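You operate a simulated robot arm through the tools that you are given. There is no shell and no other tool. Be economical: measure what you need, move in short steps, check, and stop when the job is done.

You are at the controls of a simulated robot arm. One attempt, no reset.

## Task
Clear the extruder and press to the mat, then wipe the clay smear off the table.
Fine: wet the round sponge in the blue tin, wipe with it wet, and put it back. Set down upright: teal clay extruder, blue press. What is to be rubbed or washed off counts as gone when no trace of it is left.
Where things are to end (x, y in the base frame): teal clay extruder within 0.05 m of [0.68, 0.47].

It is judged by the outcome, as a careful person would: the job done as asked, and still so three seconds after it is handed in. It fails if anything else is knocked over, pushed out of place, dropped, spilled or broken.

## Robot
A 6-joint arm with a two-finger parallel gripper on a trunk, on a base that drives. Base frame: it is fixed to the floor where the robot stands at the start and does not move with it; the origin is under the middle of the robot, x ahead of it, y to its left, z up; the surface under the hand at the start is at about z = 0.85. Units: m, degrees, N and s.
Its first joint turns from -166.0 to 166.0 degrees. Places, roughly: black mat [0.7, 0.4, 0.9]; blue tin [0.8, 0.1, 0.9]; clay smear [0.7, -0.1, 0.9]. Payload 3.43 kg.
Tool frame: the origin (TCP) lies between the finger pads and is the grasp point; the fingertips stand 0.034 m ahead of it; z points along the fingers, y is the line along which they close. The gripper opens to 0.128 m. The fingers are 0.024 m wide and 0.012 m thick; the gripper's body (0.048 by 0.13 m) begins 0.096 m behind the TCP.
Orientation is told as [roll, pitch, yaw] about the base's x, y, z axes, in that order, counted from this pose: with the fingers straight down and closing along the base's y, the tool's x points along the base's -x, its y along +y and its z along -z.

## Interface
- The arm moves only by the tool move_arm. Its argument "motion" is a list of rows, each an object (a shift or turn left out is 0, a gripper value left out holds the last) with "slide": the shift along the tool's x, y, z in m, a list of three; "turn": the turn, a rotation vector about the tool's x, y, z in degrees, a list of three. In form: [{"slide": [x, y, z], "turn": [ax, ay, az]}, ...]. A call has 1 to 8 rows; each row is the pose to reach, as a shift and turn from the pose commanded when the call began, along the tool's axes at that moment. "gripper" is the opening, from 0 (shut) to 1 (fully open), set as the call begins (left out, the last holds). Each row takes 0.2 s and may step no farther than 0.05 m and 8.6 degrees from the row before; otherwise, or with a gripper value out of range, the whole call is refused. A pose out of reach is approached as far as the arm can. The call stops where the force on the tool passes 40 N (or 10 N more than at its start, if that is more) or the arm is blocked; 0.2 s more then pass. The fingers move at their own pace (about 0.153 m/s each) and stop on an object; they squeeze with about 22 N. The grip force told is the motor's: it shows also when the fingers shut on nothing. Time passes only in rows, and 0.2 s behind the last, so rows that repeat a pose let the fingers close. The reply holds the time, the measured pose of the TCP, the force on the tool along the base axes, the opening and the grip force, in the units named above and with some noise, with the torque about the TCP (base axes, N m) and any sound that the robot's microphone picked up.
- Cameras (640 x 400 px; columns grow to the right, rows downward): "scene" is now at [0.1709, 0.2123, 1.211]; the picture's right is [-0.08, -1.00, 0.00], its down [-0.44, 0.03, -0.90] and it looks along [0.89, -0.07, -0.44] (base axes); focal length 267 px, centre (320, 200). "wrist" rides on the gripper at [0.076, -0.011, -0.16] in the tool frame; the picture's right is [0.15, 0.99, 0.00], its down [-0.88, 0.13, -0.46] and it looks along [-0.45, 0.07, 0.89] (tool axes); focal length 234 px, centre (320, 200). There is no depth. A picture from a camera that has moved, and an enlarged one, comes with that camera's place and axes in the base frame and with its lens.
- grab_frame(camera): a new picture of that camera. The clock stands still meanwhile.
- steer(legs): drives the robot by 1 to 6 legs, each [ahead, left, turn to the left] in m, m and degrees, along the robot's own axes; the way and the turn of a leg run together, so that a leg with both is an arc; at most 1.5 m and 180 degrees a leg. The arm and the cameras ride along, it lands a little off, and it stops where it bumps. It gives what a move gives.
- aim_head(pan, tilt): turns the head with the scene camera to pan (to the left, within 143 degrees either way) and tilt (down, from -29 to 69), counted from straight ahead of the robot. It gives what a move gives.
- close_up(camera, box): a new picture of the part [left, top, right, bottom] of that camera's present view, enlarged. The clock stands still meanwhile.
- job_done(): hands the job in; it is judged then, once.

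Go step by step. Nothing tells you exact positions but the pictures and the camera data: compare them with the known pose of the tool, close in by small moves and look again before you grip or let go. The budget is 120 turns and 82 pictures, counting those below and the enlarged ones. Unless the task says otherwise, let go and move clear before handing in, and close with one line.

The tools are called after "Call:" as name(argument=value, ...) on one line, values as JSON. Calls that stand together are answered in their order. move_arm: Moves the arm, as the interface text tells. Its arguments: {"type":"object","properties":{"motion":{"type":"array","items":{"type":"object","properties":{"slide":{"type":"array","items":{"type":"number"}},"turn":{"type":"array","items":{"type":"number"}}}}},"gripper":{"type":"number"}},"required":["motion"]} The other tools are called the same way: steer (legs) drives the base; aim_head (pan, tilt) turns the head that bears the scene camera; grab_frame (camera) takes a picture; close_up (camera, box) takes an enlarged picture of a part of a camera's view; job_done () hands the job in.

At the start:

```text
clock: 0.0
tool_pos: [0.7866, -0.0333, 1.0683]
ee_rot: [0.0, 0.0, -0.1]
wrist_force: [-0.5, -0.4, -0.2]
wrist_torque: [0.0, -0.03, -0.01]
grip_width: 0.128
grasp_force: 0.1
robot x, y, heading: [-0.0012, -0.0004, -0.0]
head pan, tilt: [-4.4, 26.2]
```

scene: 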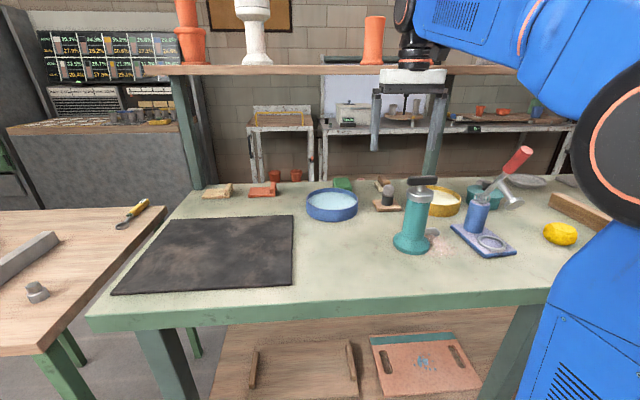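
wrist: 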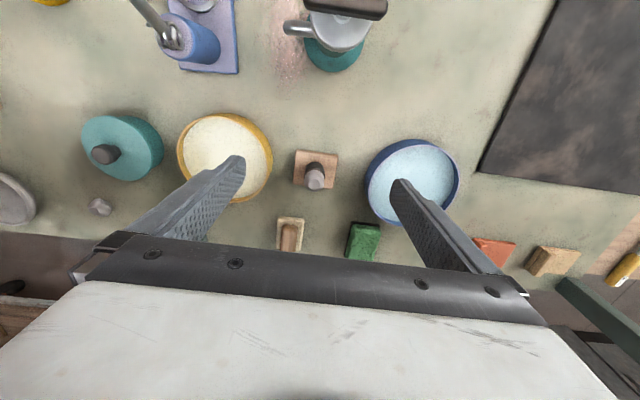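

I see the teal extruder standing near the smear, the blue press to its right, two round tins (blue and yellow), and several small items at the back. I'll enlarge the view to identify the round sponge.

Call:
close_up(camera="scene", box=[360, 140, 600, 290])

Call:
close_up(camera="scene", box=[180, 150, 420, 300])

Call:
close_up(camera="wrist", box=[60, 0, 400, 212])

```text
2.67 times, centred on (480, 215) of scene
camera zoom: at [0.1709, 0.2123, 1.211], right [-0.08, -1.0, 0.0], down [-0.44, 0.03, -0.9], along [0.89, -0.07, -0.44], focal length 713 px, centre (-107, 160)
```

zoom: 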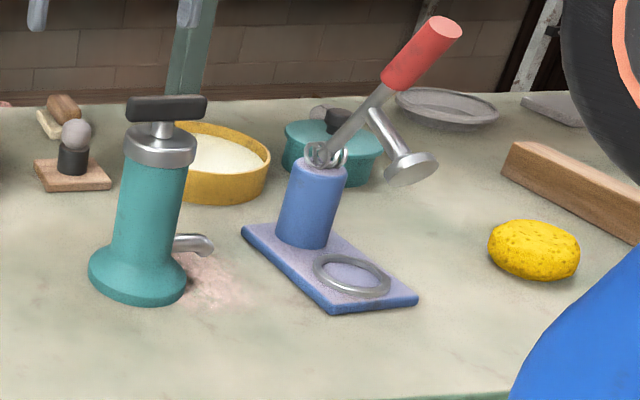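

```text
2.67 times, centred on (300, 225) of scene
camera zoom: at [0.1709, 0.2123, 1.211], right [-0.08, -1.0, 0.0], down [-0.44, 0.03, -0.9], along [0.89, -0.07, -0.44], focal length 713 px, centre (373, 133)
```

zoom: 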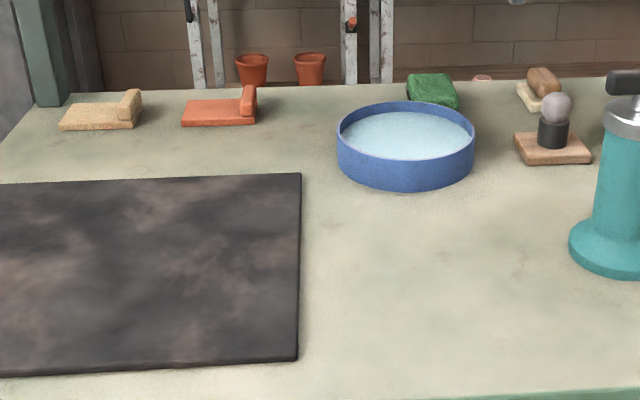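

```text
1.88 times, centred on (230, 106) of wrist
camera zoom: at [0.7111, -0.0434, 1.2273], right [-0.15, 0.99, 0.0], down [0.88, 0.13, 0.46], along [0.45, 0.07, -0.89], focal length 441 px, centre (489, 377)
```

zoom: 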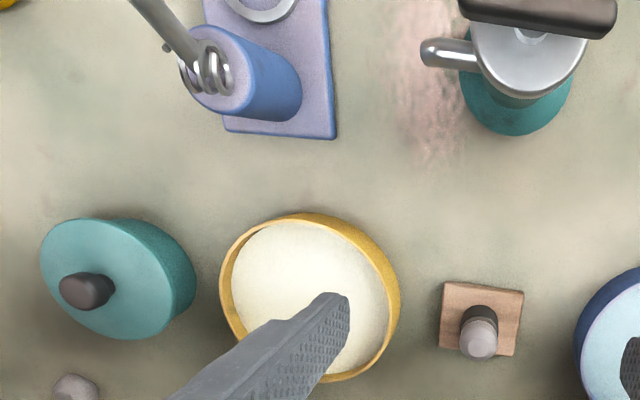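

The round sponge is the yellow one at about (0.64, -0.375). The extruder stands at about (0.64, -0.03), and the press at about (0.65, -0.2) with its lever leaning up toward me. I'll raise the arm and look at them from above.

Call:
move_arm(motion=[{"slide": [0, 0, -0.045]}, {"slide": [0.02, -0.01, -0.09]}, {"slide": [0.05, -0.03, -0.12]}, {"slide": [0.09, -0.05, -0.13]}, {"slide": [0.13, -0.08, -0.13]}, {"slide": [0.17, -0.1, -0.13]}, {"slide": [0.2, -0.11, -0.13]}])

Call:
grab_frame(camera="wrist")

Call:
grab_frame(camera="scene")

```text
refused: row 2 steps farther than a row can; nothing moved
```

```text
76 pictures are left
camera wrist: at [0.7111, -0.0434, 1.2273], right [-0.15, 0.99, 0.0], down [0.88, 0.13, 0.46], along [0.45, 0.07, -0.89], focal length 234 px, centre (320, 200)
```

wrist: 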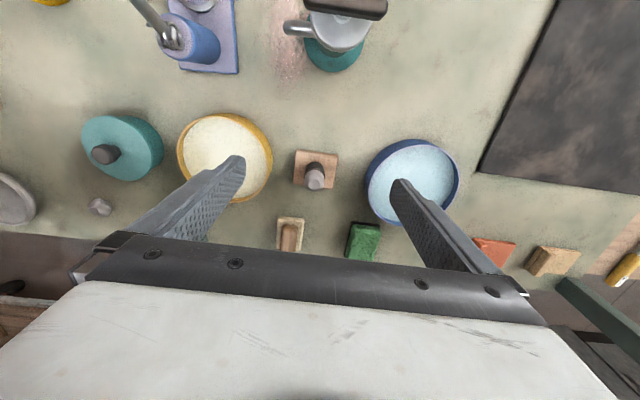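

```text
75 pictures are left
camera scene: at [0.1709, 0.2123, 1.211], right [-0.08, -1.0, 0.0], down [-0.44, 0.03, -0.9], along [0.89, -0.07, -0.44], focal length 267 px, centre (320, 200)
```

scene: 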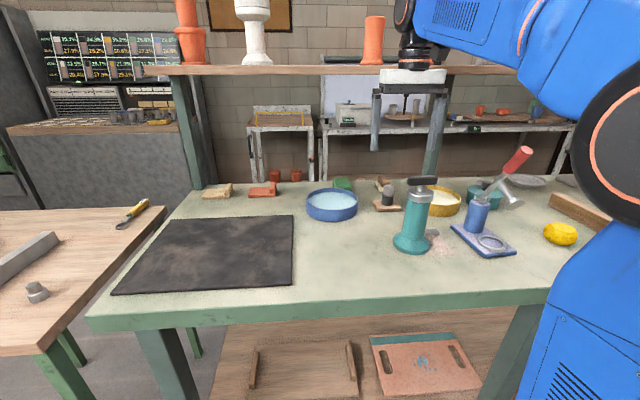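

The move was refused because one step was slightly too long, so nothing has moved. I'm repeating it with shorter steps.

Call:
move_arm(motion=[{"slide": [0, 0, -0.04]}, {"slide": [0.02, -0.01, -0.08]}, {"slide": [0.05, -0.03, -0.11]}, {"slide": [0.09, -0.05, -0.13]}, {"slide": [0.12, -0.08, -0.13]}, {"slide": [0.16, -0.1, -0.13]}, {"slide": [0.2, -0.11, -0.13]}, {"slide": [0.24, -0.13, -0.13]}])

Call:
grab_frame(camera="wrist")

```text
clock: 1.8
tool_pos: [0.552, -0.1635, 1.1613]
ee_rot: [-0.1, -0.6, 0.0]
wrist_force: [1.7, 0.1, -1.0]
wrist_torque: [0.03, 0.06, 0.01]
grip_width: 0.1279
grasp_force: 0.0
out of reach, approached as far as the arm can: row 3, 4, 5, 6, 7, 8
robot x, y, heading: [-0.0026, -0.0001, -0.2]
head pan, tilt: [-4.4, 26.2]
```

```text
74 pictures are left
camera wrist: at [0.4739, -0.1723, 1.32], right [-0.15, 0.99, 0.0], down [0.88, 0.13, 0.46], along [0.46, 0.06, -0.89], focal length 234 px, centre (320, 200)
```

wrist: 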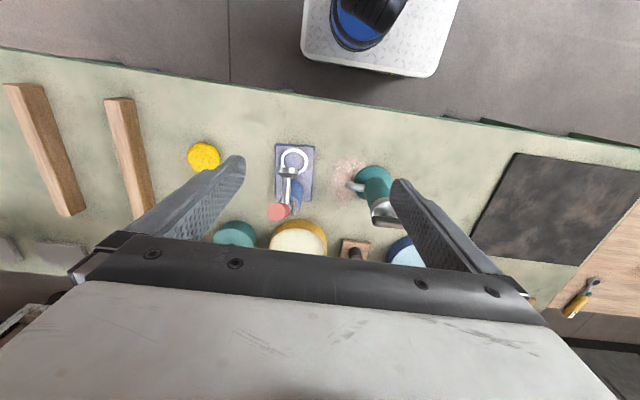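

The lever end triangulates to about (0.62, -0.20, 1.075), so it leans toward me. I'll grip the press column with the tool tilted back. First I'm enlarging this view to fix the extruder's position.

Call:
close_up(camera="wrist", box=[170, 120, 430, 270])

```text
2.46 times, centred on (300, 195) of wrist
camera zoom: at [0.4739, -0.1723, 1.32], right [-0.15, 0.99, 0.0], down [0.88, 0.13, 0.46], along [0.46, 0.06, -0.89], focal length 576 px, centre (369, 212)
```

zoom: 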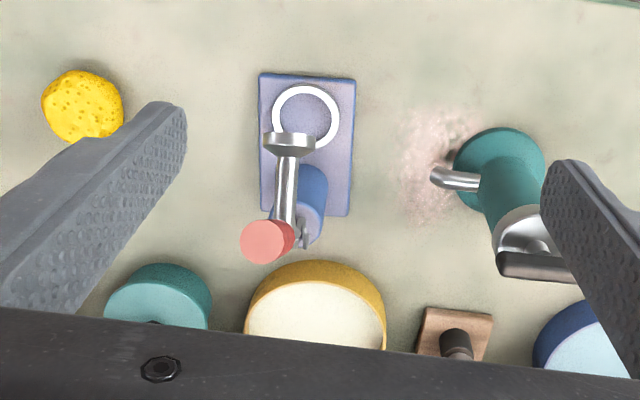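

I'm now moving above the extruder and turning the gripper 90° so that it closes along x.

Call:
move_arm(motion=[{"slide": [-0.01, 0.015, 0.02], "turn": [0, 0, -8.5]}, {"slide": [-0.02, 0.03, 0.04], "turn": [0, 0, -17]}, {"slide": [-0.035, 0.045, 0.04], "turn": [0, 0, -25.5]}, {"slide": [-0.05, 0.06, 0.04], "turn": [0, 0, -34]}, {"slide": [-0.06, 0.08, 0.04], "turn": [0, 0, -42.5]}, {"slide": [-0.07, 0.095, 0.04], "turn": [0, 0, -51]}, {"slide": [-0.08, 0.11, 0.04], "turn": [0, 0, -59.5]}, {"slide": [-0.095, 0.128, 0.04], "turn": [0, 0, -68]}])

Call:
move_arm(motion=[{"turn": [0, 0, -8]}, {"turn": [0, 0, -16]}, {"turn": [0, 0, -22]}])

Call:
grab_frame(camera="wrist")

Call:
grab_frame(camera="scene")

```text
clock: 3.6
tool_pos: [0.6499, -0.0383, 1.1242]
ee_rot: [0.0, 0.0, 68.1]
wrist_force: [-0.3, -0.6, -0.2]
wrist_torque: [0.02, -0.05, -0.01]
grip_width: 0.1281
grasp_force: 0.1
robot x, y, heading: [0.0009, -0.003, -0.0]
head pan, tilt: [-4.4, 26.2]
```

```text
clock: 4.4
tool_pos: [0.6508, -0.0373, 1.1245]
ee_rot: [0.1, 0.0, 90.1]
wrist_force: [1.0, -0.9, -0.2]
wrist_torque: [0.01, -0.02, -0.01]
grip_width: 0.1281
grasp_force: 0.0
robot x, y, heading: [-0.0014, 0.0026, 0.1]
head pan, tilt: [-4.4, 26.2]
```

```text
72 pictures are left
camera wrist: at [0.6611, -0.1116, 1.2841], right [-0.99, -0.15, 0.0], down [-0.13, 0.88, 0.46], along [-0.07, 0.45, -0.89], focal length 234 px, centre (320, 200)
```

wrist: 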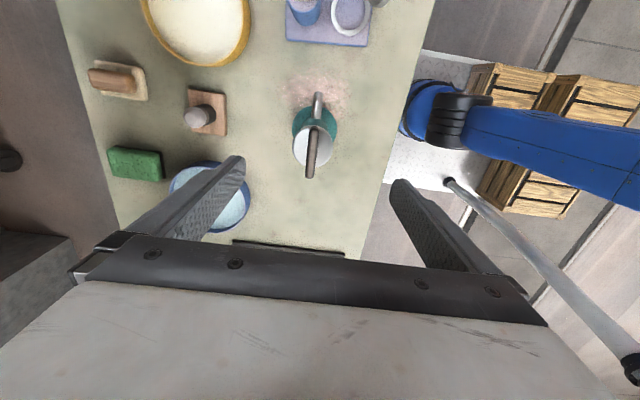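

```text
71 pictures are left
camera scene: at [0.1708, 0.2123, 1.211], right [-0.08, -1.0, 0.0], down [-0.44, 0.03, -0.9], along [0.89, -0.07, -0.44], focal length 267 px, centre (320, 200)
```

scene: 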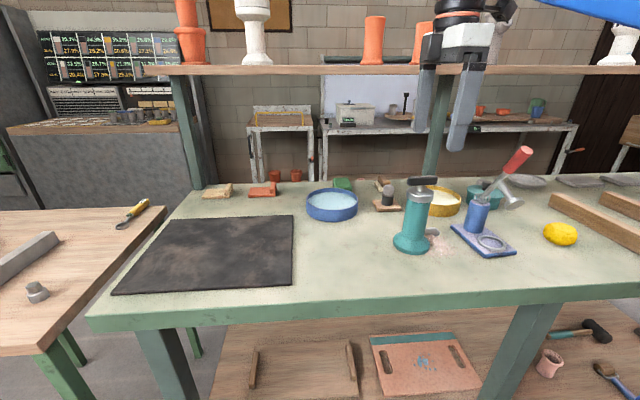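

The extruder's axis is at about (0.656, -0.039) and its handle bar runs along y. I'm lowering the open fingers around the body.

Call:
move_arm(motion=[{"slide": [0.001, -0.005, 0.045]}, {"slide": [0.001, -0.005, 0.09]}, {"slide": [0.001, -0.005, 0.135]}, {"slide": [0.001, -0.005, 0.175]}], gripper=1)

Call:
grab_frame(camera="scene")

Call:
grab_frame(camera="wrist")

```text
clock: 5.4
tool_pos: [0.6546, -0.0387, 0.951]
ee_rot: [-0.1, 0.0, 90.0]
wrist_force: [0.0, 1.0, 0.2]
wrist_torque: [0.0, -0.03, 0.0]
grip_width: 0.1279
grasp_force: 0.0
robot x, y, heading: [-0.0013, 0.0027, 0.0]
head pan, tilt: [-4.4, 26.2]
```

```text
70 pictures are left
camera scene: at [0.1708, 0.2123, 1.211], right [-0.08, -1.0, 0.0], down [-0.44, 0.03, -0.9], along [0.89, -0.07, -0.44], focal length 267 px, centre (320, 200)
```

scene: 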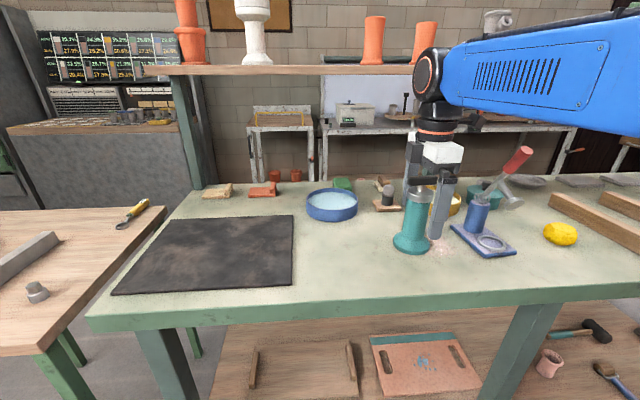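

```text
69 pictures are left
camera wrist: at [0.6653, -0.1134, 1.1107], right [-0.99, -0.15, 0.0], down [-0.13, 0.88, 0.46], along [-0.07, 0.45, -0.89], focal length 234 px, centre (320, 200)
```

wrist: 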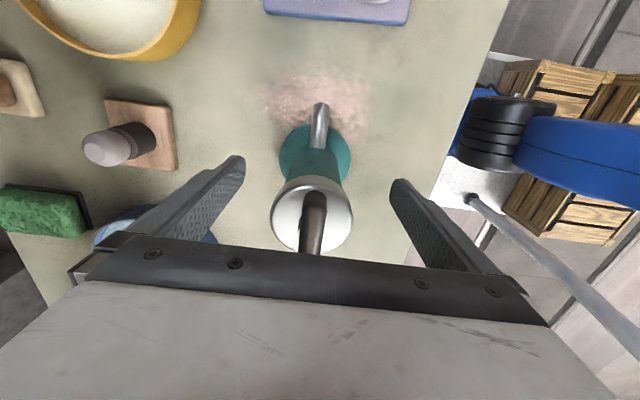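

The fingers straddle the body. I'll lower 1 cm more and close.

Call:
move_arm(motion=[{"slide": [0, 0, 0.01]}])

Call:
move_arm(motion=[{}, {}, {}, {}], gripper=0.2)

Call:
close_up(camera="scene", box=[340, 120, 500, 270])

```text
clock: 5.8
tool_pos: [0.6549, -0.0386, 0.9404]
ee_rot: [0.0, -0.1, 89.9]
wrist_force: [-0.2, -0.4, 0.2]
wrist_torque: [0.04, 0.0, -0.01]
grip_width: 0.1279
grasp_force: 0.0
robot x, y, heading: [-0.0013, 0.0017, 0.2]
head pan, tilt: [-4.4, 26.2]
```

```text
clock: 6.8
tool_pos: [0.6553, -0.039, 0.94]
ee_rot: [0.0, 0.1, 90.1]
wrist_force: [0.3, 0.5, 0.2]
wrist_torque: [-0.07, 0.0, 0.01]
grip_width: 0.0511
grasp_force: 22.3
robot x, y, heading: [-0.0008, -0.0012, 0.1]
head pan, tilt: [-4.4, 26.2]
```

```text
2.67 times, centred on (420, 195) of scene
camera zoom: at [0.1709, 0.2123, 1.211], right [-0.08, -1.0, 0.0], down [-0.44, 0.03, -0.9], along [0.89, -0.07, -0.44], focal length 713 px, centre (53, 213)
```

zoom: 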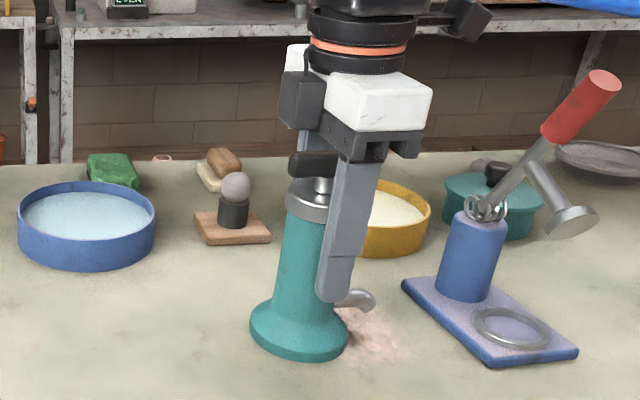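

The grip sits about 1 cm off the cylinder's centreline toward -y. I'll reopen slightly, shift by +0.008 in y and grip again.

Call:
move_arm(motion=[{}, {}, {"slide": [-0.008, 0, 0]}, {"slide": [-0.008, 0, 0]}], gripper=0.65)

Call:
move_arm(motion=[{}, {}, {}], gripper=0.2)

Call:
move_arm(motion=[{"slide": [0, 0, -0.03]}, {"slide": [0, 0, -0.06]}])

Call:
grab_frame(camera="scene")

```text
clock: 7.8
tool_pos: [0.6552, -0.031, 0.9404]
ee_rot: [0.0, 0.0, 89.9]
wrist_force: [0.1, 0.0, -0.7]
wrist_torque: [-0.01, -0.01, 0.0]
grip_width: 0.0832
grasp_force: 0.1
robot x, y, heading: [-0.0043, -0.002, 0.1]
head pan, tilt: [-4.4, 26.2]
```

```text
clock: 8.6
tool_pos: [0.6561, -0.0307, 0.9398]
ee_rot: [0.0, 0.0, 90.0]
wrist_force: [1.0, -0.1, 3.4]
wrist_torque: [-0.07, 0.19, 0.0]
grip_width: 0.0512
grasp_force: 22.3
robot x, y, heading: [0.0007, -0.0027, -0.1]
head pan, tilt: [-4.4, 26.2]
```

```text
clock: 9.2
tool_pos: [0.6553, -0.0328, 0.9997]
ee_rot: [0.0, 0.0, 90.0]
wrist_force: [-0.2, 0.8, -3.9]
wrist_torque: [0.02, 0.0, 0.01]
grip_width: 0.0511
grasp_force: 22.3
robot x, y, heading: [-0.0015, 0.0026, -0.1]
head pan, tilt: [-4.4, 26.2]
```

```text
67 pictures are left
camera scene: at [0.171, 0.2123, 1.211], right [-0.08, -1.0, 0.0], down [-0.44, 0.03, -0.9], along [0.89, -0.07, -0.44], focal length 267 px, centre (320, 200)
```

scene: 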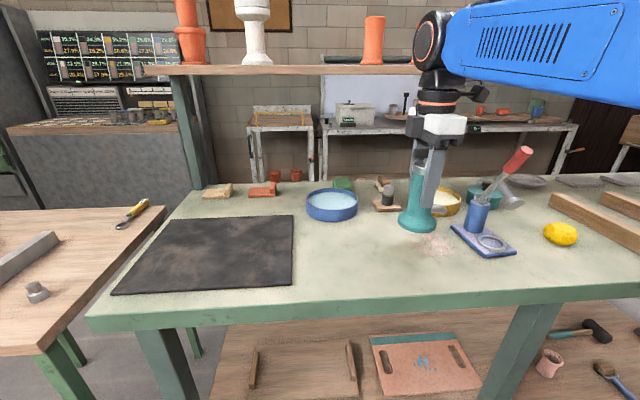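

The extruder is lifted cleanly. I'm carrying it left over the mat.

Call:
move_arm(motion=[{"slide": [-0.045, 0, -0.02]}, {"slide": [-0.09, 0, -0.02]}, {"slide": [-0.138, 0, -0.02]}, {"slide": [-0.185, 0, -0.02]}, {"slide": [-0.232, -0.005, -0.02]}, {"slide": [-0.28, -0.01, -0.02]}, {"slide": [-0.327, -0.015, -0.02]}, {"slide": [-0.374, -0.02, -0.02]}])

Call:
move_arm(motion=[{"slide": [-0.045, -0.004, 0]}, {"slide": [-0.09, -0.004, 0]}, {"slide": [-0.127, -0.004, 0]}, {"slide": [-0.127, -0.004, 0.04]}])

Call:
grab_frame(camera="scene")

```text
clock: 11.0
tool_pos: [0.6749, 0.3456, 1.024]
ee_rot: [0.0, 0.0, 89.9]
wrist_force: [-0.8, -0.2, -3.5]
wrist_torque: [0.09, -0.07, -0.02]
grip_width: 0.0509
grasp_force: 22.0
robot x, y, heading: [-0.0, 0.001, 0.1]
head pan, tilt: [-4.4, 26.2]
```

```text
clock: 12.0
tool_pos: [0.6766, 0.4707, 0.9814]
ee_rot: [0.1, 0.0, 90.1]
wrist_force: [-0.4, 0.3, -4.7]
wrist_torque: [0.04, 0.01, -0.02]
grip_width: 0.051
grasp_force: 21.7
robot x, y, heading: [-0.0003, -0.0003, -0.0]
head pan, tilt: [-4.4, 26.2]
```

```text
66 pictures are left
camera scene: at [0.1708, 0.2125, 1.211], right [-0.08, -1.0, 0.0], down [-0.44, 0.03, -0.9], along [0.89, -0.07, -0.44], focal length 267 px, centre (320, 200)
```

scene: 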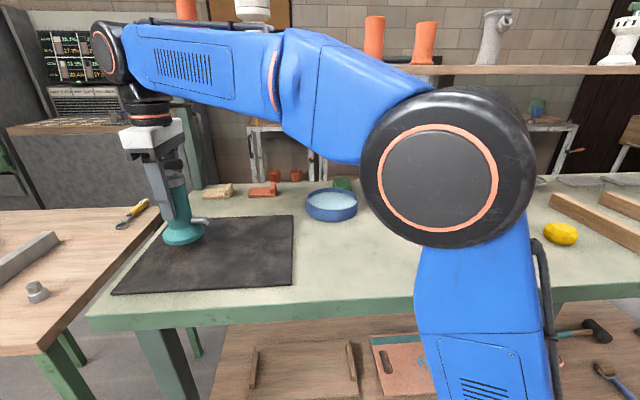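

It is now over the target. I'm lowering it gently until it touches.

Call:
move_arm(motion=[{"slide": [0, 0, 0.02]}, {"slide": [0, 0, 0.031]}, {"slide": [0, 0, 0.034]}])

Call:
close_up(camera="scene", box=[100, 120, 260, 270])

```text
clock: 12.8
tool_pos: [0.6788, 0.4686, 0.947]
ee_rot: [0.0, -0.2, 90.0]
wrist_force: [2.0, 4.9, 15.7]
wrist_torque: [-0.32, 0.14, 0.0]
grip_width: 0.0507
grasp_force: 21.8
robot x, y, heading: [-0.0016, 0.0009, -0.2]
head pan, tilt: [-4.4, 26.2]
```

```text
2.67 times, centred on (180, 195) of scene
camera zoom: at [0.1705, 0.2124, 1.2111], right [-0.08, -1.0, 0.0], down [-0.44, 0.03, -0.9], along [0.89, -0.07, -0.44], focal length 713 px, centre (693, 213)
```

zoom: 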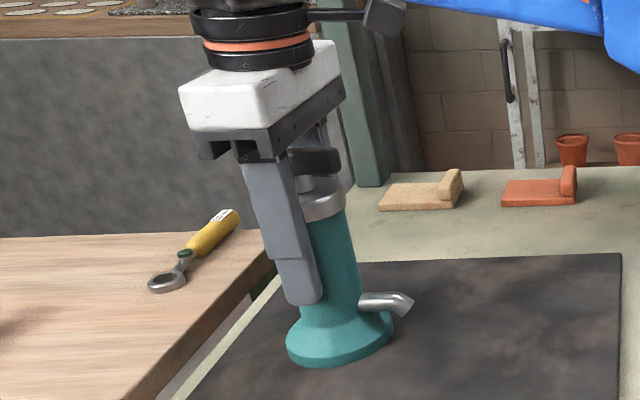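

It is on the mat and upright. I'm releasing it and lifting straight up.

Call:
move_arm(motion=[{}, {}, {}], gripper=0.8)

Call:
move_arm(motion=[{"slide": [0, 0, -0.03]}, {"slide": [0, 0, -0.075]}, {"slide": [0, 0, -0.12]}, {"slide": [0, 0, -0.165]}])

Call:
grab_frame(camera="scene")

Call:
grab_frame(camera="wrist")

```text
clock: 13.6
tool_pos: [0.6789, 0.4707, 0.946]
ee_rot: [-0.1, -0.1, 89.9]
wrist_force: [-0.2, -0.9, -0.3]
wrist_torque: [-0.01, 0.03, -0.01]
grip_width: 0.1022
grasp_force: 0.0
robot x, y, heading: [-0.0009, 0.0001, -0.1]
head pan, tilt: [-4.4, 26.2]
```

```text
clock: 14.6
tool_pos: [0.6762, 0.4702, 1.1106]
ee_rot: [0.0, -0.1, 89.9]
wrist_force: [0.1, -0.3, -0.1]
wrist_torque: [0.01, -0.01, 0.0]
grip_width: 0.1023
grasp_force: 0.0
robot x, y, heading: [0.0019, -0.0001, -0.1]
head pan, tilt: [-4.4, 26.2]
```

```text
64 pictures are left
camera scene: at [0.1709, 0.2124, 1.211], right [-0.08, -1.0, 0.0], down [-0.44, 0.03, -0.9], along [0.89, -0.07, -0.44], focal length 267 px, centre (320, 200)
```

scene: 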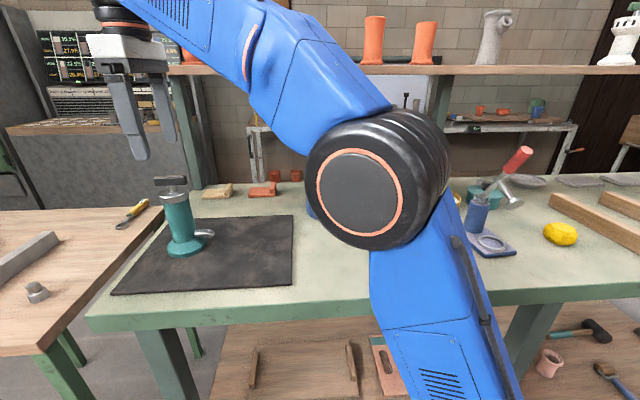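

```text
63 pictures are left
camera wrist: at [0.6874, 0.3963, 1.2696], right [-0.99, -0.15, 0.0], down [-0.13, 0.88, 0.46], along [-0.07, 0.45, -0.89], focal length 234 px, centre (320, 200)
```

wrist: 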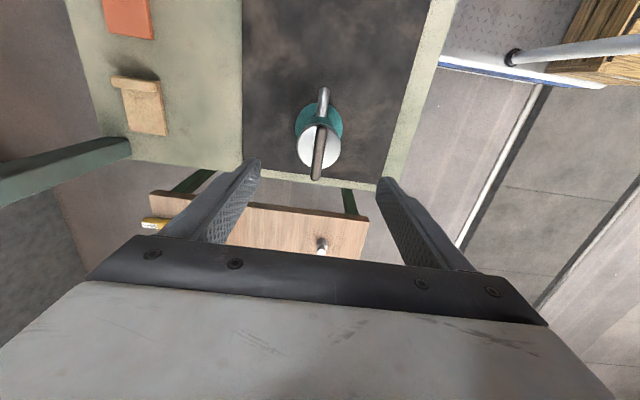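

The extruder stands upright at about (0.68, 0.47). Next I'm bringing the arm back toward the press and turning the gripper to close along y.

Call:
move_arm(motion=[{"slide": [0.045, -0.01, 0]}, {"slide": [0.09, -0.02, 0]}, {"slide": [0.135, -0.03, 0]}, {"slide": [0.18, -0.04, 0]}, {"slide": [0.225, -0.05, 0]}, {"slide": [0.27, -0.06, 0]}, {"slide": [0.315, -0.072, 0]}, {"slide": [0.36, -0.084, 0]}])

Call:
move_arm(motion=[{"slide": [0.038, 0, 0], "turn": [0, 0, 8.5]}, {"slide": [0.077, 0, 0], "turn": [0, 0, 17]}, {"slide": [0.115, 0, 0], "turn": [0, 0, 25.5]}, {"slide": [0.153, 0, 0], "turn": [0, 0, 34]}, {"slide": [0.192, 0, 0], "turn": [0, 0, 42.5]}, {"slide": [0.23, 0, 0], "turn": [0, 0, 51]}, {"slide": [0.268, 0, 0], "turn": [0, 0, 59.5]}, {"slide": [0.307, 0, 0], "turn": [0, 0, 68]}])

Call:
move_arm(motion=[{"turn": [0, 0, 8]}, {"turn": [0, 0, 16]}, {"turn": [0, 0, 22]}])

Call:
grab_frame(camera="wrist")

```text
clock: 16.4
tool_pos: [0.7588, 0.1113, 1.1133]
ee_rot: [0.0, 0.1, 90.1]
wrist_force: [0.3, 0.5, 0.0]
wrist_torque: [0.01, -0.02, -0.01]
grip_width: 0.1025
grasp_force: 0.0
robot x, y, heading: [-0.0012, -0.0006, -0.4]
head pan, tilt: [-4.4, 26.2]
```

```text
clock: 18.2
tool_pos: [0.7637, -0.1998, 1.1146]
ee_rot: [0.0, -0.1, 21.9]
wrist_force: [0.6, 0.6, 0.5]
wrist_torque: [-0.01, -0.02, -0.02]
grip_width: 0.1024
grasp_force: 0.1
robot x, y, heading: [0.0011, 0.0008, 0.2]
head pan, tilt: [-4.4, 26.2]
```

```text
clock: 19.0
tool_pos: [0.763, -0.1975, 1.1115]
ee_rot: [-0.1, 0.0, -0.1]
wrist_force: [-0.1, -0.3, -0.5]
wrist_torque: [0.0, 0.01, 0.0]
grip_width: 0.1024
grasp_force: 0.0
robot x, y, heading: [0.0005, 0.0, 0.1]
head pan, tilt: [-4.4, 26.2]
```

```text
62 pictures are left
camera wrist: at [0.6868, -0.2076, 1.2709], right [-0.14, 0.99, 0.0], down [0.88, 0.13, 0.46], along [0.45, 0.07, -0.89], focal length 234 px, centre (320, 200)
```

wrist: 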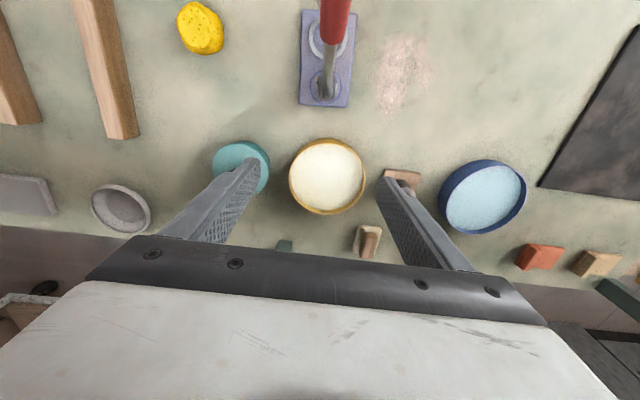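

The column is at about (0.69, -0.199). I'm tilting the tool 30° so its body leans away from the lever, and lowering it partway.

Call:
move_arm(motion=[{"slide": [0, 0, 0.01], "turn": [0, 7.5, 0]}, {"slide": [0, 0, 0.03], "turn": [0, 15, 0]}, {"slide": [-0.001, 0, 0.055], "turn": [0, 22.5, 0]}, {"slide": [-0.001, 0, 0.08], "turn": [0, 30, 0]}])

Call:
grab_frame(camera="wrist")

Call:
grab_frame(camera="scene")

```text
clock: 20.0
tool_pos: [0.7474, -0.1999, 0.9624]
ee_rot: [-0.4, 28.7, 0.1]
wrist_force: [-1.3, 0.4, 0.2]
wrist_torque: [-0.02, -0.05, 0.02]
grip_width: 0.1026
grasp_force: 0.0
out of reach, approached as far as the arm can: row 2, 3, 4
robot x, y, heading: [0.0001, -0.001, -0.3]
head pan, tilt: [-4.4, 26.2]
```

```text
61 pictures are left
camera wrist: at [0.7574, -0.2088, 1.1383], right [-0.13, 0.99, 0.06], down [0.99, 0.13, -0.02], along [-0.03, 0.06, -1.0], focal length 234 px, centre (320, 200)
```

wrist: 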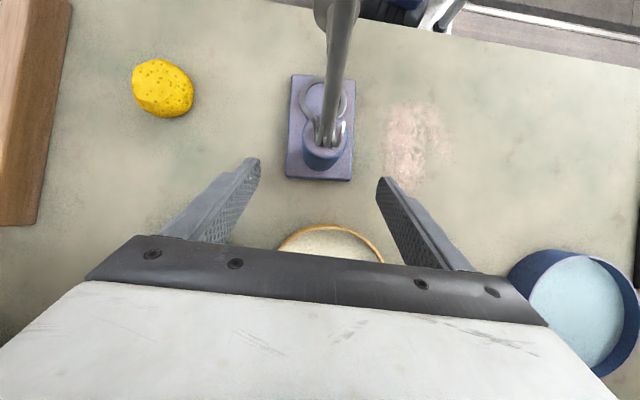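

```text
60 pictures are left
camera scene: at [0.1705, 0.2124, 1.211], right [-0.08, -1.0, 0.0], down [-0.44, 0.03, -0.9], along [0.89, -0.07, -0.44], focal length 267 px, centre (320, 200)
```

scene: 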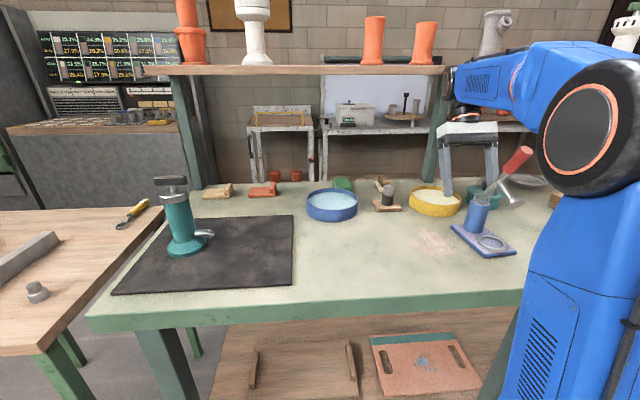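

The arm couldn't reach that pose fully, but the tool is behind the column with the lever between the fingers. I'm advancing along the tool axis in steps.

Call:
move_arm(motion=[{"slide": [0, 0, 0.05]}, {"slide": [0, 0, 0.09]}])

Call:
grab_frame(camera="wrist")

```text
clock: 20.7
tool_pos: [0.7023, -0.1989, 0.8856]
ee_rot: [0.0, 29.6, 0.1]
wrist_force: [-3.0, 0.0, 7.1]
wrist_torque: [0.33, 0.17, 0.21]
grip_width: 0.1022
grasp_force: 0.0
robot x, y, heading: [0.0003, 0.0001, -0.1]
head pan, tilt: [-4.4, 26.2]
stopped in row 2: the force on the tool passed its limit at 49 N (the readings are from after the stop); the commanded pose is now the measured one
```

```text
59 pictures are left
camera wrist: at [0.7151, -0.2098, 1.0617], right [-0.13, 0.99, 0.07], down [0.99, 0.13, -0.04], along [-0.05, 0.07, -1.0], focal length 234 px, centre (320, 200)
```

wrist: 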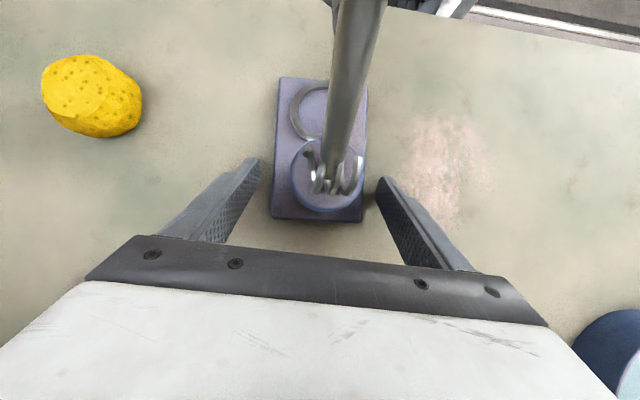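

The fingertips just touched the table behind the press, and the press has not moved. I'll lift 2 cm, center on the column and close.

Call:
move_arm(motion=[{"slide": [0.01, 0, -0.0173]}, {"slide": [0.0187, 0.001, -0.0123]}, {"slide": [0.0187, 0.001, -0.0123]}])

Call:
grab_frame(camera="wrist")

Call:
close_up(camera="scene", box=[400, 110, 560, 270])

```text
clock: 21.5
tool_pos: [0.6927, -0.2012, 0.9044]
ee_rot: [-0.1, 29.6, 0.0]
wrist_force: [0.3, 0.1, -0.5]
wrist_torque: [0.02, -0.05, 0.0]
grip_width: 0.1023
grasp_force: 0.0
robot x, y, heading: [0.0028, -0.0014, 0.1]
head pan, tilt: [-4.4, 26.2]
```

```text
58 pictures are left
camera wrist: at [0.7056, -0.2102, 1.0818], right [-0.13, 0.99, 0.07], down [0.99, 0.13, -0.04], along [-0.05, 0.07, -1.0], focal length 234 px, centre (320, 200)
```

wrist: 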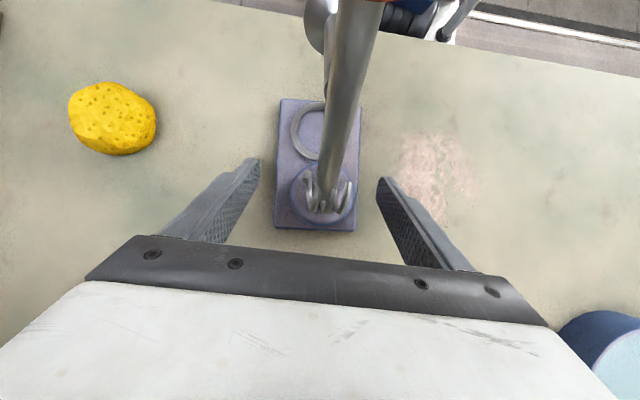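

```text
2.50 times, centred on (480, 190) of scene
camera zoom: at [0.1711, 0.2123, 1.211], right [-0.08, -1.0, 0.0], down [-0.44, 0.03, -0.9], along [0.89, -0.07, -0.44], focal length 668 px, centre (-80, 225)
```

zoom: 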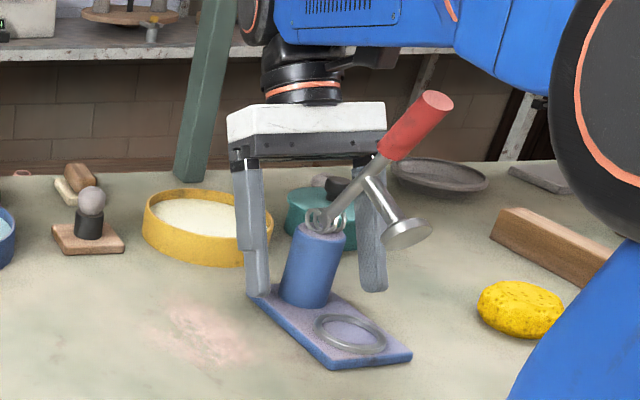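

The column is well placed between the fingers, so I'm closing and lifting slightly.

Call:
move_arm(motion=[{}, {}, {}, {}], gripper=0.1)

Call:
move_arm(motion=[{"slide": [0.01, 0, -0.0173]}, {"slide": [0.02, 0, -0.0346]}])

Call:
grab_frame(camera="scene")

```text
clock: 22.5
tool_pos: [0.6921, -0.2008, 0.9056]
ee_rot: [-0.1, 29.6, 0.0]
wrist_force: [1.1, -0.4, 1.5]
wrist_torque: [0.05, 0.01, 0.17]
grip_width: 0.0407
grasp_force: 22.0
robot x, y, heading: [0.0012, 0.0028, -0.0]
head pan, tilt: [-4.4, 26.2]
```

```text
clock: 23.1
tool_pos: [0.6926, -0.1994, 0.944]
ee_rot: [0.0, 29.7, 0.0]
wrist_force: [-0.5, 0.3, -5.4]
wrist_torque: [-0.02, -0.08, -0.01]
grip_width: 0.0405
grasp_force: 22.0
robot x, y, heading: [-0.0002, -0.0008, -0.1]
head pan, tilt: [-4.4, 26.2]
```

```text
56 pictures are left
camera scene: at [0.1713, 0.2123, 1.211], right [-0.08, -1.0, 0.0], down [-0.44, 0.03, -0.9], along [0.89, -0.07, -0.44], focal length 267 px, centre (320, 200)
```

scene: 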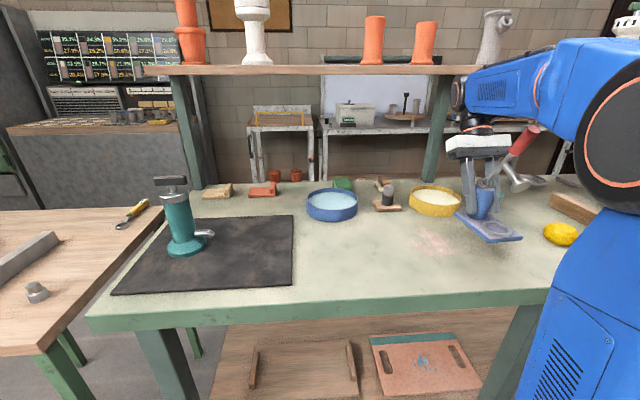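

The press is held level. I'm carrying it left to the mat's right half, at about (0.68, 0.325).

Call:
move_arm(motion=[{"slide": [0, 0.045, 0]}, {"slide": [0, 0.09, 0]}, {"slide": [0, 0.135, 0]}, {"slide": [0, 0.18, 0]}, {"slide": [0.002, 0.225, 0.001]}, {"slide": [0.004, 0.27, 0.002]}, {"slide": [0.006, 0.315, 0.003]}, {"slide": [0.01, 0.36, 0.006]}])

Call:
move_arm(motion=[{"slide": [0, 0.045, 0]}, {"slide": [0, 0.09, 0]}, {"slide": [0, 0.135, 0]}, {"slide": [0, 0.165, 0]}])

Call:
grab_frame(camera="scene")

Call:
grab_frame(camera="wrist")

```text
clock: 24.9
tool_pos: [0.6794, 0.1609, 0.9439]
ee_rot: [0.0, 29.6, -0.1]
wrist_force: [-0.8, 0.1, -4.2]
wrist_torque: [-0.01, -0.11, 0.0]
grip_width: 0.0401
grasp_force: 22.1
robot x, y, heading: [-0.001, -0.0038, -0.0]
head pan, tilt: [-4.4, 26.2]
```

```text
clock: 25.9
tool_pos: [0.6789, 0.3242, 0.9473]
ee_rot: [0.0, 29.6, -0.1]
wrist_force: [-0.5, 0.3, -4.9]
wrist_torque: [-0.01, -0.19, -0.01]
grip_width: 0.0398
grasp_force: 21.9
robot x, y, heading: [-0.0009, 0.0023, 0.1]
head pan, tilt: [-4.4, 26.2]
```

```text
55 pictures are left
camera scene: at [0.1711, 0.2122, 1.211], right [-0.08, -1.0, 0.0], down [-0.44, 0.03, -0.9], along [0.89, -0.07, -0.44], focal length 267 px, centre (320, 200)
```

scene: 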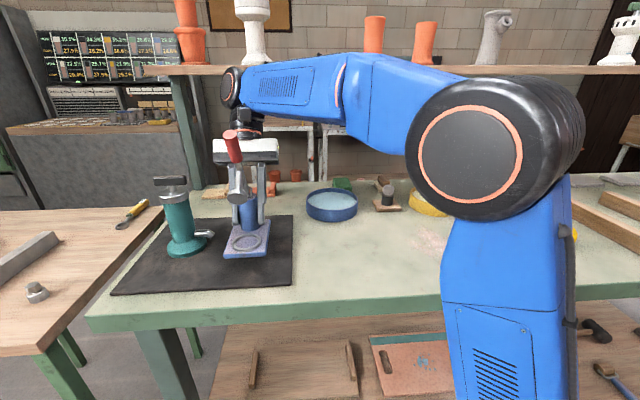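

```text
54 pictures are left
camera wrist: at [0.6913, 0.3142, 1.1237], right [-0.13, 0.99, 0.07], down [0.99, 0.13, -0.04], along [-0.05, 0.07, -1.0], focal length 234 px, centre (320, 200)
```

wrist: 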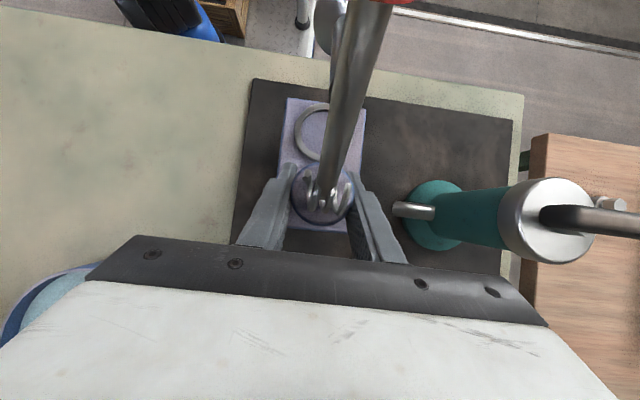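

It's over the mat and clear of the extruder. I'm lowering it gently.

Call:
move_arm(motion=[{"slide": [-0.0125, 0, 0.0217]}, {"slide": [-0.0165, 0, 0.0286]}, {"slide": [-0.0185, 0, 0.032]}])

Call:
close_up(camera="scene", box=[140, 120, 300, 280])

```text
clock: 26.7
tool_pos: [0.6797, 0.3248, 0.9091]
ee_rot: [0.0, 29.5, 0.0]
wrist_force: [-3.0, 4.1, 16.6]
wrist_torque: [-0.27, -0.05, 0.27]
grip_width: 0.0401
grasp_force: 21.5
robot x, y, heading: [-0.0039, 0.0024, -0.2]
head pan, tilt: [-4.4, 26.2]
```

```text
2.50 times, centred on (220, 200) of scene
camera zoom: at [0.1705, 0.2124, 1.2111], right [-0.08, -1.0, 0.0], down [-0.44, 0.03, -0.9], along [0.89, -0.07, -0.44], focal length 668 px, centre (570, 200)
```

zoom: 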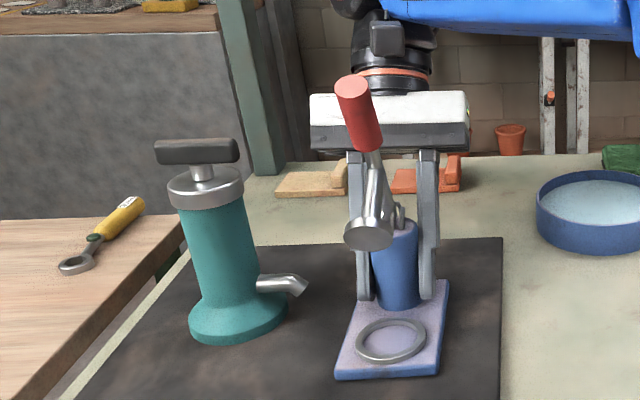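

It sits flat on the mat. I'm releasing it and rising vertically.

Call:
move_arm(motion=[{}, {}, {}], gripper=0.62)

Call:
move_arm(motion=[{"slide": [0.01, 0, -0.0173]}, {"slide": [0.02, 0, -0.0346]}, {"slide": [0.035, 0, -0.0606]}, {"slide": [0.05, 0, -0.0866]}])

Call:
grab_frame(camera="scene")

```text
clock: 27.5
tool_pos: [0.6798, 0.3246, 0.9082]
ee_rot: [-0.1, 29.5, 0.0]
wrist_force: [0.0, 0.1, -0.7]
wrist_torque: [0.0, -0.01, 0.02]
grip_width: 0.0793
grasp_force: 0.0
robot x, y, heading: [0.0027, -0.0008, 0.1]
head pan, tilt: [-4.4, 26.2]
```

```text
clock: 28.5
tool_pos: [0.674, 0.3246, 0.9931]
ee_rot: [0.1, 29.4, -0.2]
wrist_force: [0.2, 0.3, -0.8]
wrist_torque: [0.0, -0.02, 0.04]
grip_width: 0.0794
grasp_force: 0.0
out of reach, approached as far as the arm can: row 4
robot x, y, heading: [-0.003, 0.002, 0.1]
head pan, tilt: [-4.4, 26.2]
```

```text
52 pictures are left
camera scene: at [0.1712, 0.2125, 1.211], right [-0.08, -1.0, 0.0], down [-0.44, 0.03, -0.9], along [0.89, -0.07, -0.44], focal length 267 px, centre (320, 200)
```

scene: 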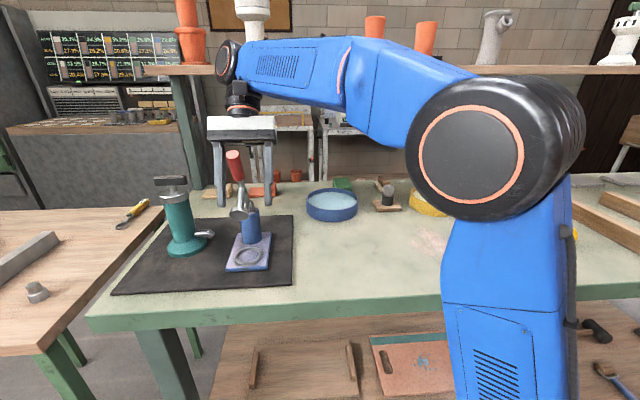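

The fingertips are at lever height and straddle it. I'll untilt while backing off in +x and rising.

Call:
move_arm(motion=[{"slide": [-0.01, 0, -0.01], "turn": [0, -7.4, 0]}, {"slide": [-0.016, 0, -0.02], "turn": [0, -14.8, 0]}, {"slide": [-0.022, 0, -0.034], "turn": [0, -22.1, 0]}, {"slide": [-0.024, 0, -0.0485], "turn": [0, -29.5, 0]}])

Call:
move_arm(motion=[{"slide": [0, 0, -0.035]}, {"slide": [0, 0, -0.07]}])

Call:
grab_frame(camera="wrist")

Call:
grab_frame(camera="scene")

```text
clock: 29.5
tool_pos: [0.7187, 0.3242, 1.0222]
ee_rot: [-0.2, 0.1, 0.0]
wrist_force: [0.2, 0.0, -0.5]
wrist_torque: [-0.02, 0.04, 0.02]
grip_width: 0.0795
grasp_force: 0.1
robot x, y, heading: [0.0024, 0.0001, -0.1]
head pan, tilt: [-4.4, 26.2]
```

```text
clock: 30.1
tool_pos: [0.7203, 0.3243, 1.0917]
ee_rot: [0.0, 0.1, 0.1]
wrist_force: [0.6, -0.1, 0.0]
wrist_torque: [-0.04, 0.02, 0.0]
grip_width: 0.0796
grasp_force: 0.1
robot x, y, heading: [-0.0006, -0.0024, -0.2]
head pan, tilt: [-4.4, 26.2]
```

```text
51 pictures are left
camera wrist: at [0.6442, 0.315, 1.2517], right [-0.15, 0.99, 0.0], down [0.88, 0.13, 0.45], along [0.45, 0.07, -0.89], focal length 234 px, centre (320, 200)
```

wrist: 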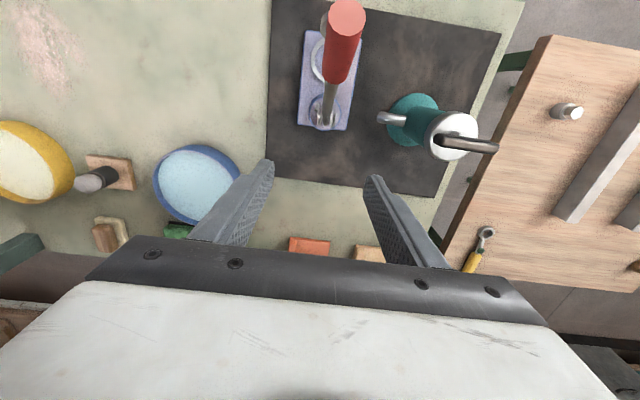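

```text
50 pictures are left
camera scene: at [0.1712, 0.2124, 1.211], right [-0.08, -1.0, 0.0], down [-0.44, 0.03, -0.9], along [0.89, -0.07, -0.44], focal length 267 px, centre (320, 200)
```

scene: 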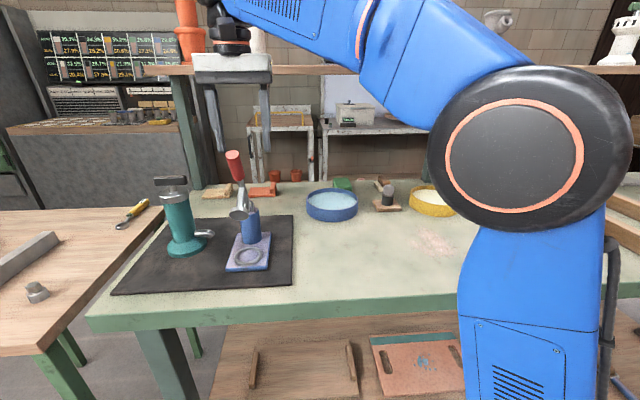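

Both tools stand on the mat. I'm now going over to the yellow round sponge at about (0.643, -0.38).

Call:
move_arm(motion=[{"slide": [0, -0.045, 0]}, {"slide": [0, -0.09, 0]}, {"slide": [0, -0.135, 0]}, {"slide": [0, -0.18, 0]}, {"slide": [0, -0.225, 0]}, {"slide": [0, -0.27, 0]}, {"slide": [0, -0.315, 0]}, {"slide": [0, -0.36, 0]}])

Call:
move_arm(motion=[{"slide": [0.01, -0.045, 0]}, {"slide": [0.02, -0.09, 0]}, {"slide": [0.03, -0.135, 0]}, {"slide": [0.04, -0.18, 0]}, {"slide": [0.05, -0.225, 0]}, {"slide": [0.06, -0.27, 0]}, {"slide": [0.07, -0.31, 0]}, {"slide": [0.077, -0.344, 0]}], gripper=1)

Call:
grab_frame(camera="wrist")

Call:
close_up(camera="scene", box=[380, 160, 620, 310])

```text
clock: 31.9
tool_pos: [0.7206, -0.0329, 1.0909]
ee_rot: [-0.1, 0.2, 0.1]
wrist_force: [0.5, -0.4, 1.0]
wrist_torque: [0.01, 0.02, -0.01]
grip_width: 0.0795
grasp_force: 0.1
robot x, y, heading: [0.0006, 0.0009, 0.1]
head pan, tilt: [-4.4, 26.2]
```

```text
clock: 33.7
tool_pos: [0.6445, -0.3772, 1.0936]
ee_rot: [-0.1, 0.1, -0.1]
wrist_force: [0.1, -0.4, 0.0]
wrist_torque: [0.0, -0.04, 0.0]
grip_width: 0.1279
grasp_force: 0.1
robot x, y, heading: [0.0043, 0.0023, -0.2]
head pan, tilt: [-4.4, 26.2]
```

```text
49 pictures are left
camera wrist: at [0.5674, -0.3869, 1.2539], right [-0.15, 0.99, 0.0], down [0.88, 0.13, 0.45], along [0.45, 0.07, -0.89], focal length 234 px, centre (320, 200)
```

wrist: 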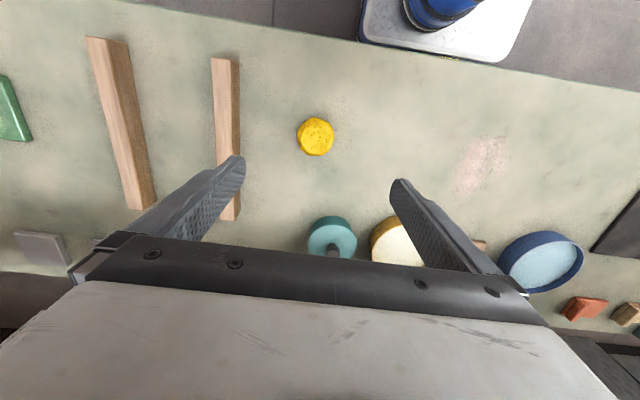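

```text
2.67 times, centred on (500, 235) of scene
camera zoom: at [0.1709, 0.2125, 1.211], right [-0.08, -1.0, 0.0], down [-0.44, 0.03, -0.9], along [0.89, -0.07, -0.44], focal length 713 px, centre (-160, 107)
```

zoom: 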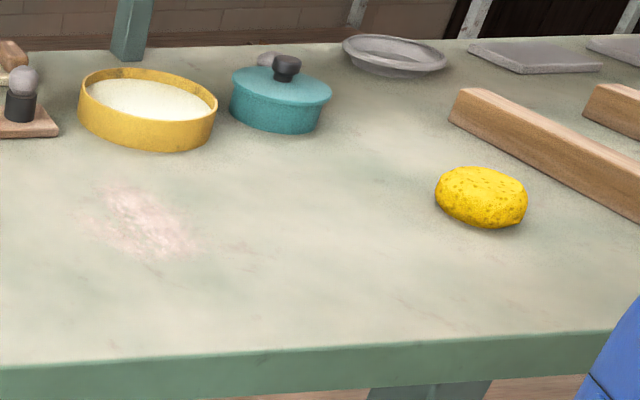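

The sponge is at about (0.649, -0.381), roughly 7 cm across and 3.5–4 cm high. I'm lowering over it.

Call:
move_arm(motion=[{"slide": [-0.005, -0.004, 0.045]}, {"slide": [-0.005, -0.004, 0.09]}, {"slide": [-0.005, -0.004, 0.135]}, {"slide": [-0.005, -0.004, 0.16]}])

Call:
grab_frame(camera="wrist")

Call:
close_up(camera="scene", box=[480, 160, 640, 280])

```text
clock: 34.7
tool_pos: [0.6451, -0.3827, 0.9359]
ee_rot: [-0.2, 0.1, 0.0]
wrist_force: [-0.4, -0.2, -0.2]
wrist_torque: [-0.01, 0.0, -0.02]
grip_width: 0.1279
grasp_force: 0.0
robot x, y, heading: [0.0031, -0.0005, -0.1]
head pan, tilt: [-4.4, 26.2]
```

```text
47 pictures are left
camera wrist: at [0.571, -0.3914, 1.0957], right [-0.15, 0.99, 0.0], down [0.88, 0.13, 0.45], along [0.45, 0.07, -0.89], focal length 234 px, centre (320, 200)
```

wrist: 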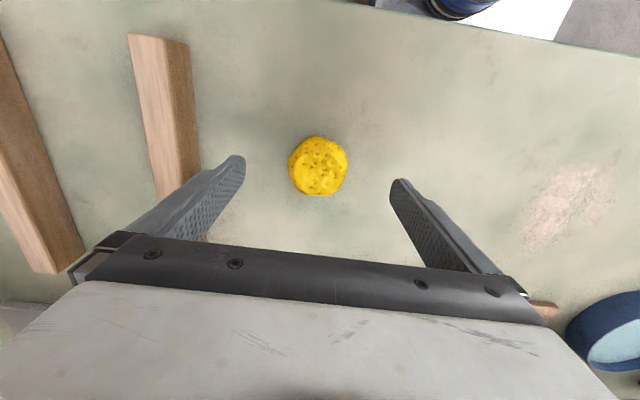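

```text
3.33 times, centred on (560, 220) of scene
camera zoom: at [0.171, 0.2123, 1.211], right [-0.08, -1.0, 0.0], down [-0.44, 0.03, -0.9], along [0.89, -0.07, -0.44], focal length 891 px, centre (-480, 133)
```

zoom: 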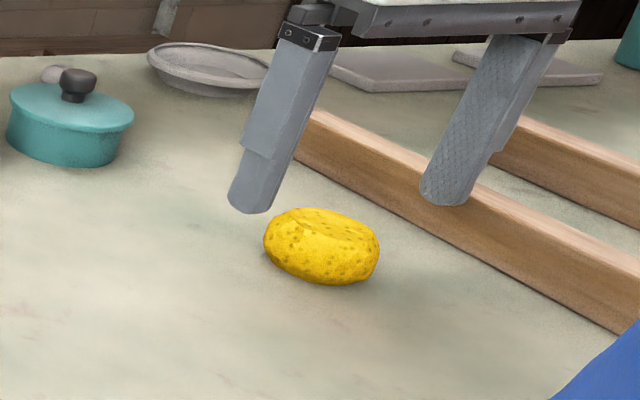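

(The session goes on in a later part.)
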